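You operate a simulated robot arm through the tools that you are given. There is no shell and no other tool. Be economical: measure what you need, move in short steps, check, and stop when the job is done.

You are at the controls of a simulated robot arm. One attempt, no reset.

TASK
Slide the round die along the middle of bench 2 until it stands next to the teal brush.

The check looks at the end state, three seconds after you hand in, the way a careful person would. Anything else that was tipped, shoved, dropped, spilled or broken makes it a failure.

THE ROBOT
A 6-joint arm with a two-finger parallel gripper, fixed in place. Base frame: the origin is at the foot of the arm, x ahead of it, y to its left, z up; the work surface is at about z = 0. Readings come in m, degrees, newtons and seconds.
With the tool pointing down near the work surface it reaches from about 0.14 to 0.58 m from the base axis. Its first joint turns from -66.0 to 66.0 degrees. Payload 2.1 kg.
The tool frame sits at the grasp point between the pads (the TCP): z along the fingers, y along the line on which they close. The tips reach 0.03 m beyond it. The gripper opens to 0.094 m. The fingers are 0.028 m wide and 0.01 m thick; the gripper's body (0.05 by 0.096 m) begins 0.055 m behind the TCP.
Orientation is that of the tool frame in the base frame, as [roll, pitch, yaw] about the fixed x, y, z axes, in that order (R = Rz(yaw) Ry(pitch) Rx(roll)). With the fingers straight down and closing along the base's y, the tool's x points along the base's -x, its y along +y and its z along -z.

THE INTERFACE
- The arm moves only by the tool move_arm. Its argument "deltas" is a list of rows, each an object of numbers (a shift or turn left out is 0, a gripper value left out holds the last): "wx", "wy", "wz": the turn, a rotation vector about the base's x, y, z in rad; "tx", "ty", "tz": the shift along the base's x, y, z in mm; "grip": the finger opening in mm, from 0 to 94. In form: [{"wx": .., "wy": .., "wz": .., "tx": .., "ty": .., "tz": .., "grip": ..}, ...]. A call has 1 to 8 rows; each row shifts and turns the commanded pose from where the row before left it. A row lasts 0.2 s, in which the tool goes at most 0.05 m and 8.6 degrees; a call with a longer step from one row to the next is refused whole, and so is a gripper value outside its range. Where a pose cannot be reached the arm comes as near as it can. A force on the tool above 40 N (or 10 N above the force at the start of the call, whichever is more), or a blocked arm, ends the call early, and 0.2 s more pass. The fingers move at their own pace (about 0.072 m/s each) and stop on an object; they squeeze with about 28 N. The grip force told is the motor's: it shows also when the fingers shut on nothing. Time passes only in rows, and 0.2 s behind the last, so rows that do not move let the fingers close. The reply holds the time, the measured pose of the TCP, the force on the tool along the base axes, the opening and the grip force, in the units named above and with some noise.
- Cameras (640 x 400 px; columns grow to the right, rows downward): "scene" is fixed at [0.0403, -0.3521, 0.478]; the picture's right is [0.93, -0.37, 0.00], its down [-0.20, -0.50, -0.85] and it looks along [0.31, 0.79, -0.53] (base axes); focal length 320 px, centre (320, 200). "wrist" rides on the gripper at [-0.037, 0, -0.058] in the tool frame; the picture's right is [0.00, -1.00, 0.00], its down [0.97, 0.00, -0.24] and it looks along [0.24, 0.00, 0.97] (tool axes); focal length 218 px, centre (320, 200). There is no depth. A picture from a camera that has moved, and an enlarged one, comes with that camera's place and axes in the base frame and with its lens. The place of the scene camera against the robot may be out by one fixed shift of up to 0.018 m in any direction.
- snapshot(camera): a new picture of that camera. No time passes.
- inspect(camera, box): a new picture of the part [left, top, right, bottom] of that camera's present view, enlarged. No time passes.
- job_done(): hands the job in; it is judged then, once.

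Go step by step. Nothing tells you positions but the pictures and the camera data: compare them with the known pose of the tool, close in by small moves and look again before you grip or let go. The budget is 90 turns and 42 pictures, counting those below and the enlarged ones. Unless the task says otherwise, let go and move clear before handing in, and close with one line.

The tools are called after ">>>" as a command line: name --argument value ..., lists and objects as JSON in quotes. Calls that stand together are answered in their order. move_arm: Moves the arm, as the interface text tells. Its arguments: {"type":"object","properties":{"deltas":{"type":"array","items":{"type":"object","properties":{"wx":{"type":"number"},"wy":{"type":"number"},"wz":{"type":"number"},"tx":{"type":"number"},"ty":{"type":"number"},"tz":{"type":"number"},"grip":{"type":"number"}}}}},"required":["deltas"]} The other tools are called the same way: snapshot (camera) takes a picture; inspect (camera, box) takes an enlarged picture of a part of a camera's view; job_done () hands the job in.

At the start:

```text
t: 0.0
eef_pos: [0.318, 0.1344, 0.2274]
orientation: [-179.9, 0.0, 180.0]
contact_force: [0.1, 0.2, -0.4]
finger_gap: 0.0941
grip_force: 0.1
```

scene: 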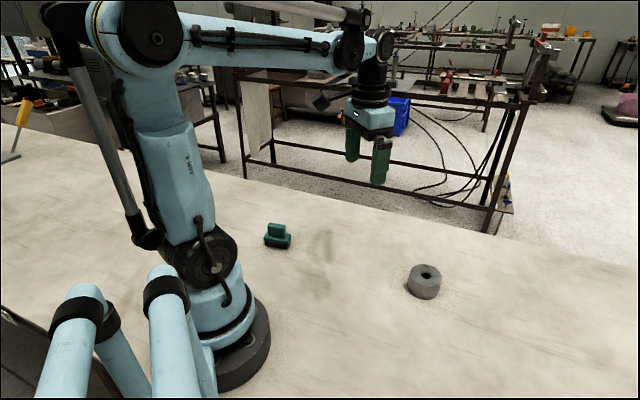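
wrist: 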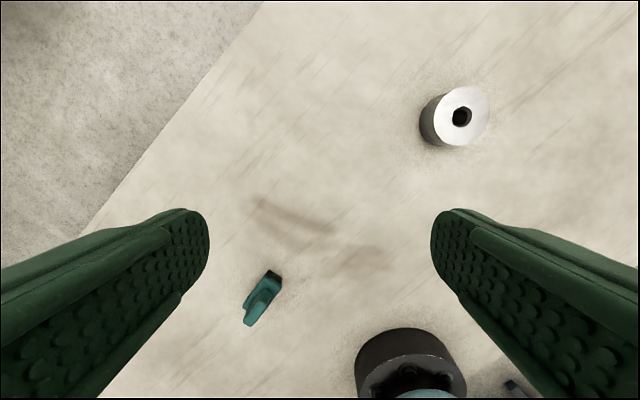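

The bench runs at 45°. The die is near (0.387, -0.022) and the teal brush near (0.147, 0.216), both on the line x+y≈0.364. I'll take closer looks first to get sizes.

>>> inspect --camera "wrist" --box '[220, 180, 380, 340]'

>>> inspect --camera "wrist" --box '[390, 60, 520, 170]'

>>> inspect --camera "scene" --box '[240, 200, 480, 320]'

```text
2.50 times, centred on (300, 260) of wrist
camera zoom: at [0.3553, 0.1339, 0.2851], right [0.0, -1.0, 0.0], down [-0.97, 0.0, 0.24], along [-0.24, 0.0, -0.97], focal length 546 px, centre (370, 50)
```

zoom: 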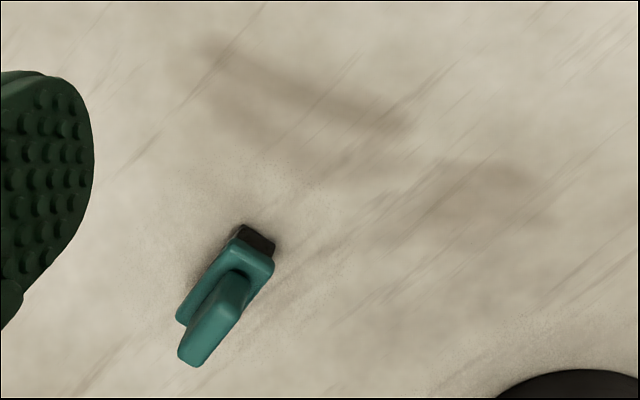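

```text
3.64 times, centred on (455, 115) of wrist
camera zoom: at [0.3553, 0.1339, 0.2851], right [0.0, -1.0, 0.0], down [-0.97, 0.0, 0.24], along [-0.24, 0.0, -0.97], focal length 794 px, centre (-171, 509)
```

zoom: 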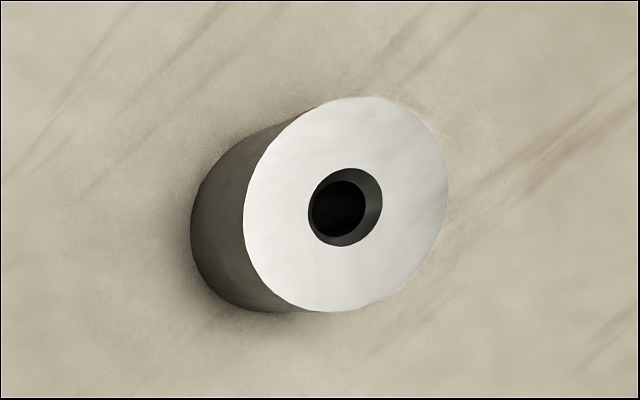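

```text
2.67 times, centred on (360, 260) of scene
camera zoom: at [0.0403, -0.3521, 0.478], right [0.93, -0.37, 0.0], down [-0.2, -0.5, -0.85], along [0.31, 0.79, -0.53], focal length 853 px, centre (213, 40)
```

zoom: 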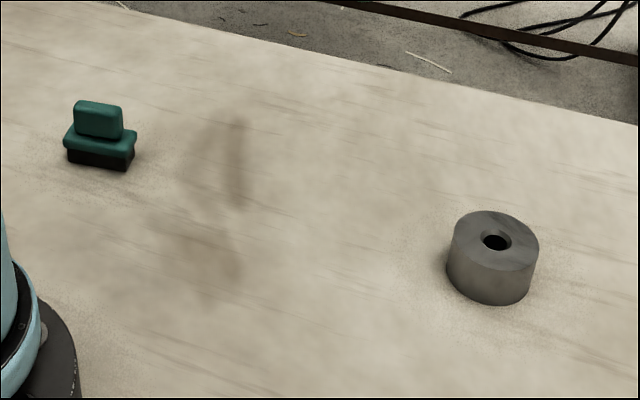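

The die is about 65 mm wide and 35–40 mm high, and the brush stands upright with its bristles down. I'll turn the tool by -45° so it closes across the bench, and hover above the die.

>>> move_arm --deltas '[{"wz": -0.131, "tx": 11.5, "ty": -26, "tz": -10, "grip": 94}, {"wz": -0.131, "tx": 11.5, "ty": -26, "tz": -10}, {"wz": -0.131, "tx": 11.5, "ty": -26, "tz": -10}, {"wz": -0.131, "tx": 11.5, "ty": -26, "tz": -10}, {"wz": -0.131, "tx": 11.5, "ty": -26, "tz": -10}, {"wz": -0.131, "tx": 11.5, "ty": -26, "tz": -10}, {}]'

>>> snapshot --camera "wrist"

```text
t: 1.6
eef_pos: [0.3879, -0.0211, 0.1691]
orientation: [-180.0, 0.0, 134.8]
contact_force: [-0.3, -0.3, -0.4]
finger_gap: 0.0939
grip_force: 0.1
```

```text
36 pictures are left
camera wrist: at [0.414, -0.048, 0.2269], right [-0.71, -0.7, 0.0], down [-0.68, 0.69, 0.24], along [-0.17, 0.17, -0.97], focal length 218 px, centre (320, 200)
```

wrist: 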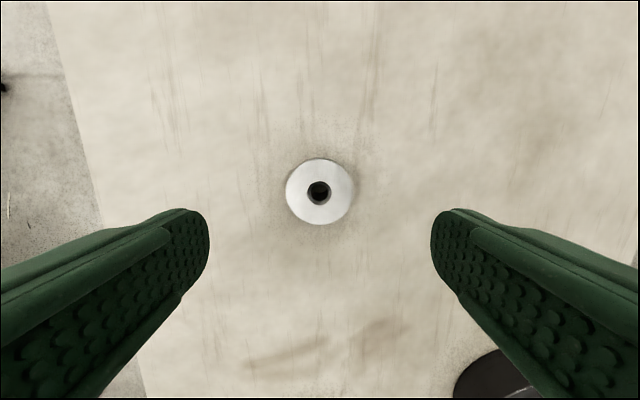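

The die is centred between the fingers, about 3 mm ahead of the TCP and roughly 59 mm across. I'll descend so the tips stay just above the bench.

>>> move_arm --deltas '[{"tx": -2, "ty": 2, "tz": -30}, {"tz": -30}, {"tz": -25}, {"tz": -20}, {"tz": -15}, {"tz": -8}, {}]'

>>> snapshot --camera "wrist"

>>> snapshot --camera "scene"

```text
t: 3.2
eef_pos: [0.3851, -0.0207, 0.0395]
orientation: [-180.0, 0.0, 134.9]
contact_force: [0.3, 0.1, 0.7]
finger_gap: 0.094
grip_force: 0.1
```

```text
35 pictures are left
camera wrist: at [0.4107, -0.047, 0.0972], right [-0.71, -0.71, 0.0], down [-0.69, 0.69, 0.24], along [-0.17, 0.17, -0.97], focal length 218 px, centre (320, 200)
```

wrist: 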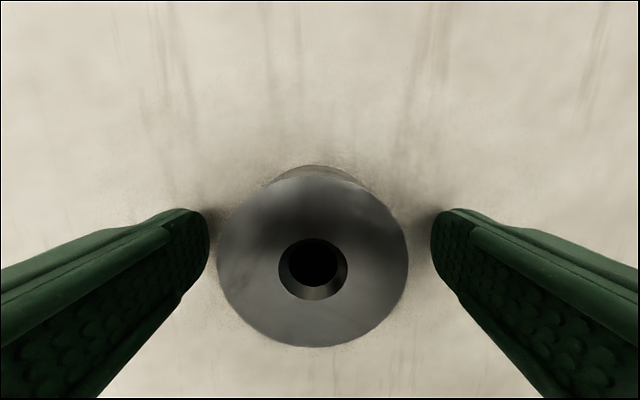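

```text
34 pictures are left
```

scene: 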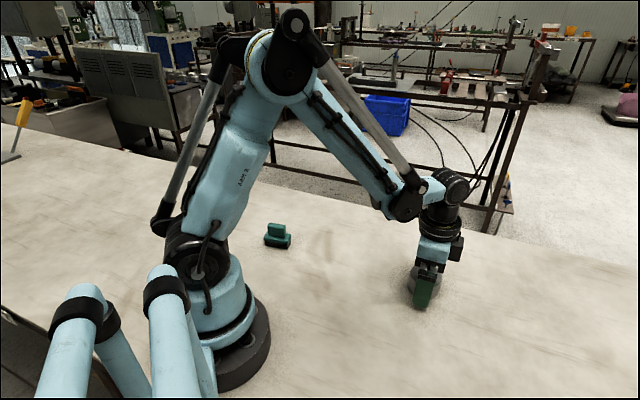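

The die is about 2 mm off laterally, so I'll centre, lower a little more and close gently.

>>> move_arm --deltas '[{"tx": 1.3, "ty": 1.3, "tz": -4}, {"grip": 70}, {"grip": 54}, {}, {}]'

>>> snapshot --camera "wrist"

```text
t: 4.4
eef_pos: [0.3855, -0.0181, 0.0354]
orientation: [179.9, 0.0, 134.9]
contact_force: [1.0, 0.5, 0.0]
finger_gap: 0.0598
grip_force: 27.8
```

```text
33 pictures are left
camera wrist: at [0.4121, -0.0455, 0.0931], right [-0.71, -0.71, 0.0], down [-0.69, 0.69, 0.24], along [-0.17, 0.17, -0.97], focal length 218 px, centre (320, 200)
```

wrist: 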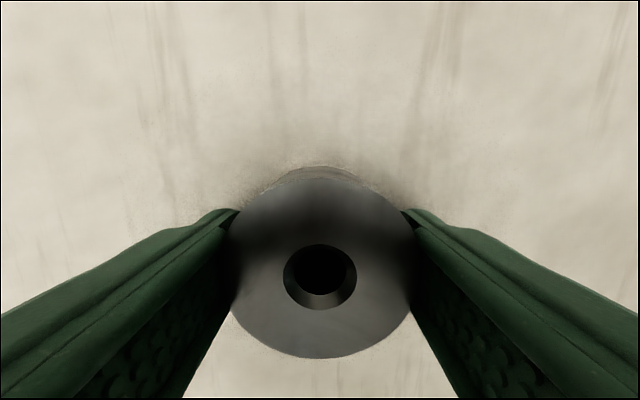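

The die is held (59.8 mm across) near (0.386, -0.019). The brush's near end is around (0.175, 0.20), so I'll slide at constant height along the bench and stop well short to look again.

>>> move_arm --deltas '[{"tx": -5, "ty": 5}, {"tx": -10, "ty": 10}, {"tx": -10, "ty": 10}, {"tx": -10, "ty": 10}, {"tx": -10, "ty": 10}, {"tx": -10, "ty": 10}, {"tx": -10, "ty": 10}, {"tx": -5, "ty": 5}]'

>>> move_arm --deltas '[{"tx": -5, "ty": 5}, {"tx": -10, "ty": 10}, {"tx": -10, "ty": 10}, {"tx": -10, "ty": 10}, {"tx": -10, "ty": 10}, {"tx": -10, "ty": 10}, {"tx": -5, "ty": 5}, {}]'

>>> snapshot --camera "wrist"

>>> snapshot --camera "scene"

```text
t: 6.2
eef_pos: [0.3165, 0.0523, 0.0347]
orientation: [-180.0, 0.0, 134.8]
contact_force: [4.2, -3.3, 8.1]
finger_gap: 0.0595
grip_force: 27.9
```

```text
t: 8.0
eef_pos: [0.2559, 0.1114, 0.0341]
orientation: [180.0, 0.1, 134.9]
contact_force: [-0.5, 0.2, -0.8]
finger_gap: 0.0594
grip_force: 28.4
```

```text
32 pictures are left
camera wrist: at [0.2819, 0.0841, 0.092], right [-0.71, -0.71, 0.0], down [-0.69, 0.69, 0.24], along [-0.17, 0.17, -0.97], focal length 218 px, centre (320, 200)
```

wrist: 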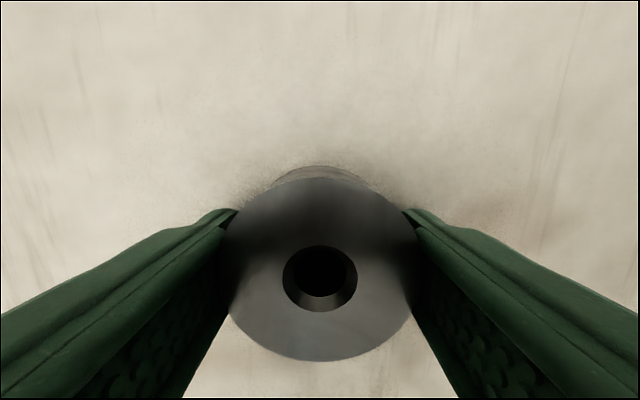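

```text
31 pictures are left
```

scene: 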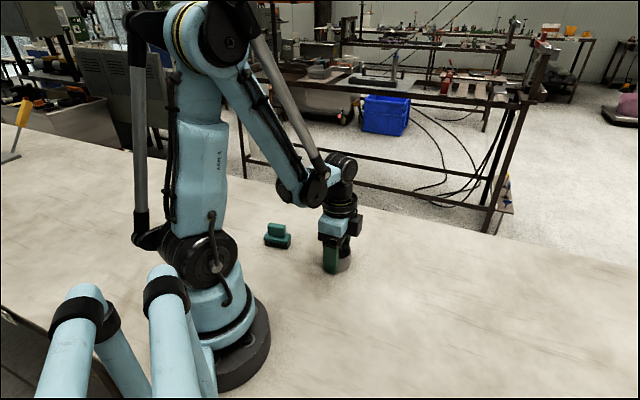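

The slide is clean and the die is about 6 cm from the brush. I'll advance part of the rest and look closely.

>>> move_arm --deltas '[{"tx": -5, "ty": 5}, {"tx": -8, "ty": 9}, {"tx": -8, "ty": 9}, {"tx": -8, "ty": 9}, {"tx": -4, "ty": 5}, {}]'

>>> inspect --camera "scene" --box '[230, 190, 390, 290]'

>>> snapshot --camera "wrist"

```text
t: 9.4
eef_pos: [0.2238, 0.1491, 0.0351]
orientation: [180.0, -0.1, 134.9]
contact_force: [-0.4, -0.5, 0.5]
finger_gap: 0.0595
grip_force: 27.7
```

```text
4.00 times, centred on (310, 240) of scene
camera zoom: at [0.0403, -0.352, 0.478], right [0.93, -0.37, 0.0], down [-0.2, -0.5, -0.85], along [0.31, 0.79, -0.53], focal length 1279 px, centre (360, 40)
```

zoom: 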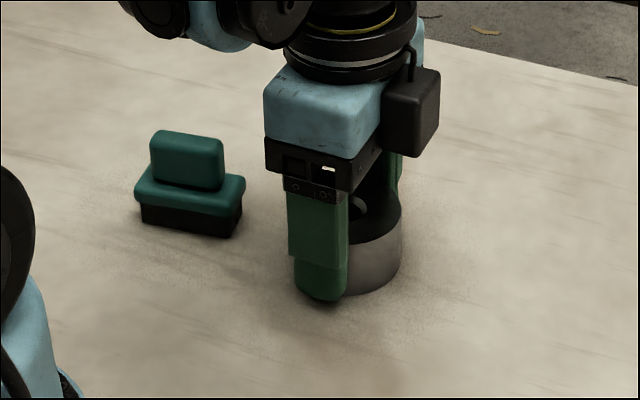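

```text
29 pictures are left
camera wrist: at [0.2502, 0.1222, 0.0927], right [-0.71, -0.71, 0.0], down [-0.69, 0.69, 0.24], along [-0.17, 0.17, -0.97], focal length 218 px, centre (320, 200)
```

wrist: 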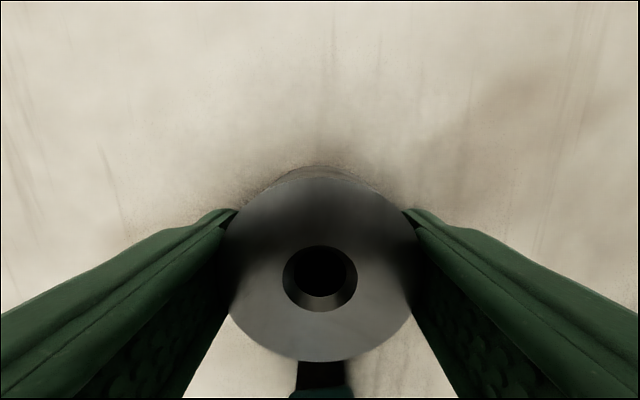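

The brush is directly ahead with a gap of roughly 36 mm, well aligned. I'll advance 20 mm and recheck.

>>> move_arm --deltas '[{"tx": -4, "ty": 4}, {"tx": -6, "ty": 6}, {"tx": -4, "ty": 4}, {}]'

>>> inspect --camera "scene" --box '[230, 190, 390, 290]'

>>> snapshot --camera "wrist"

```text
t: 10.4
eef_pos: [0.209, 0.1639, 0.0361]
orientation: [180.0, 0.1, 134.9]
contact_force: [0.7, 0.8, -0.2]
finger_gap: 0.0592
grip_force: 28.7
```

```text
4.00 times, centred on (310, 240) of scene
camera zoom: at [0.0403, -0.352, 0.478], right [0.93, -0.37, 0.0], down [-0.2, -0.5, -0.85], along [0.31, 0.79, -0.53], focal length 1279 px, centre (360, 40)
```

zoom: 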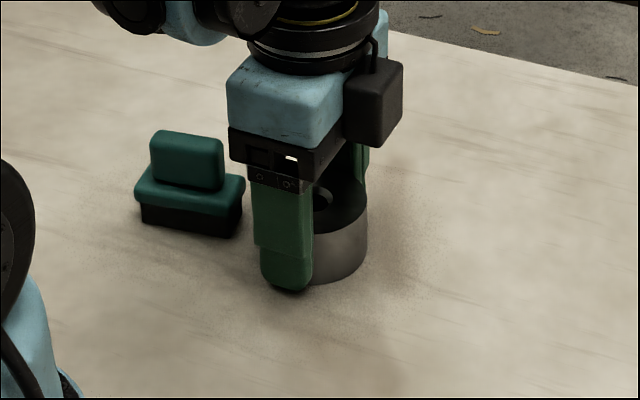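

```text
27 pictures are left
camera wrist: at [0.2359, 0.1371, 0.0924], right [-0.71, -0.71, 0.0], down [-0.69, 0.69, 0.24], along [-0.17, 0.17, -0.97], focal length 218 px, centre (320, 200)
```

wrist: 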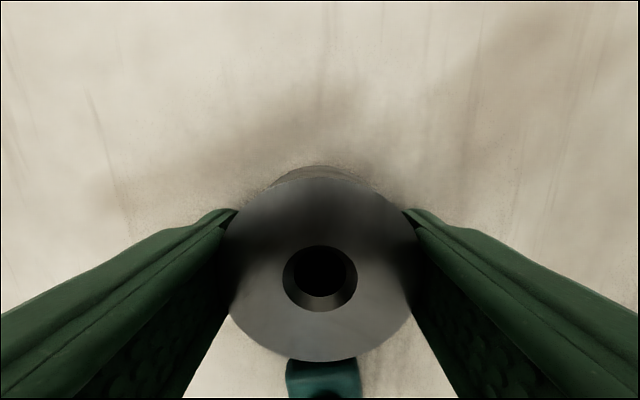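

The gap is now about 14 mm. I'll nudge about 5 mm closer, then release and retreat upward.

>>> move_arm --deltas '[{"tx": -2, "ty": 2}, {"tx": -1.5, "ty": 1.5}, {}, {}]'

>>> inspect --camera "scene" --box '[230, 190, 390, 290]'

```text
t: 11.4
eef_pos: [0.2065, 0.1656, 0.0352]
orientation: [-179.9, 0.0, 134.9]
contact_force: [0.5, -0.4, -0.2]
finger_gap: 0.0594
grip_force: 28.0
```

```text
4.00 times, centred on (310, 240) of scene
camera zoom: at [0.0403, -0.352, 0.478], right [0.93, -0.37, 0.0], down [-0.2, -0.5, -0.85], along [0.31, 0.79, -0.53], focal length 1279 px, centre (360, 40)
```

zoom: 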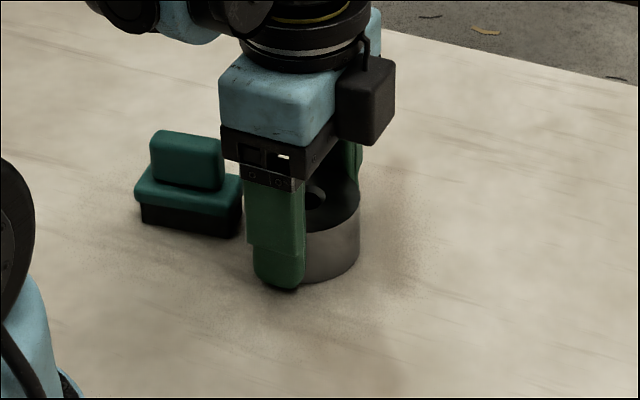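

The brush hasn't moved. I'll open the fingers and rise straight up.

>>> move_arm --deltas '[{"grip": 75}, {"grip": 90}, {}, {"tz": 15}, {"tz": 30}, {"tz": 30}, {"tz": 30}, {}]'

>>> snapshot --camera "wrist"

>>> inspect --camera "scene" --box '[230, 190, 390, 290]'

```text
t: 13.2
eef_pos: [0.2067, 0.1662, 0.1424]
orientation: [-180.0, 0.0, 134.9]
contact_force: [0.3, 0.3, 1.2]
finger_gap: 0.0903
grip_force: 0.1
```

```text
25 pictures are left
camera wrist: at [0.233, 0.1387, 0.1997], right [-0.71, -0.71, 0.0], down [-0.69, 0.69, 0.24], along [-0.17, 0.17, -0.97], focal length 218 px, centre (320, 200)
```

wrist: 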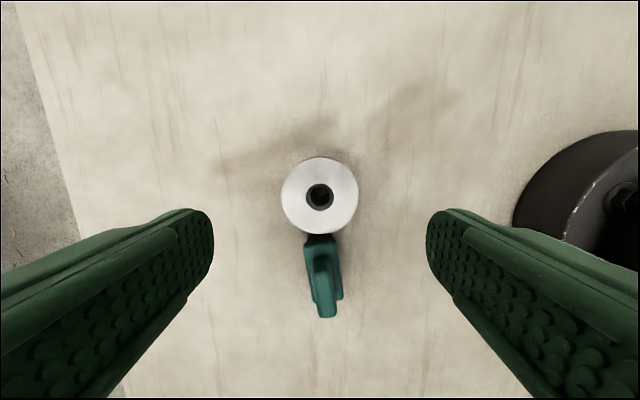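

```text
4.00 times, centred on (310, 240) of scene
camera zoom: at [0.0403, -0.3521, 0.478], right [0.93, -0.37, 0.0], down [-0.2, -0.5, -0.85], along [0.31, 0.79, -0.53], focal length 1279 px, centre (360, 40)
```

zoom: 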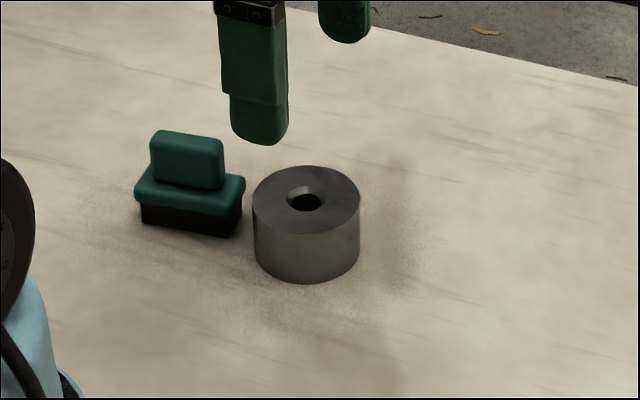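

The die stands upright about 1 cm from the undisturbed brush. I'll move the arm further clear, then hand in.

>>> move_arm --deltas '[{"tz": 25}, {"tz": 25}, {"tx": 25, "ty": -20, "tz": 10}, {"tx": 25, "ty": -20}, {}]'

>>> snapshot --camera "scene"

```text
t: 14.4
eef_pos: [0.2572, 0.126, 0.1993]
orientation: [179.9, 0.0, 134.9]
contact_force: [0.4, 0.5, 0.8]
finger_gap: 0.0901
grip_force: 0.1
```

```text
23 pictures are left
```

scene: 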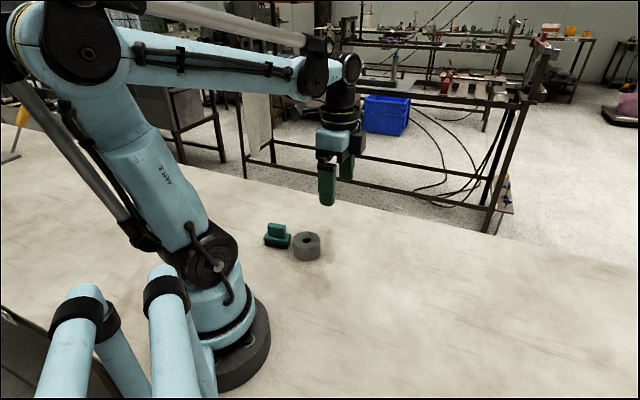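

The die is next to the brush, nothing else has moved and the arm is clear, so I'm handing in.

>>> job_done

```text
The job is handed in.
```

I slid the round die along the middle of the bench; it now stands upright about 1 cm from the teal brush, which did not move, and the arm is clear.
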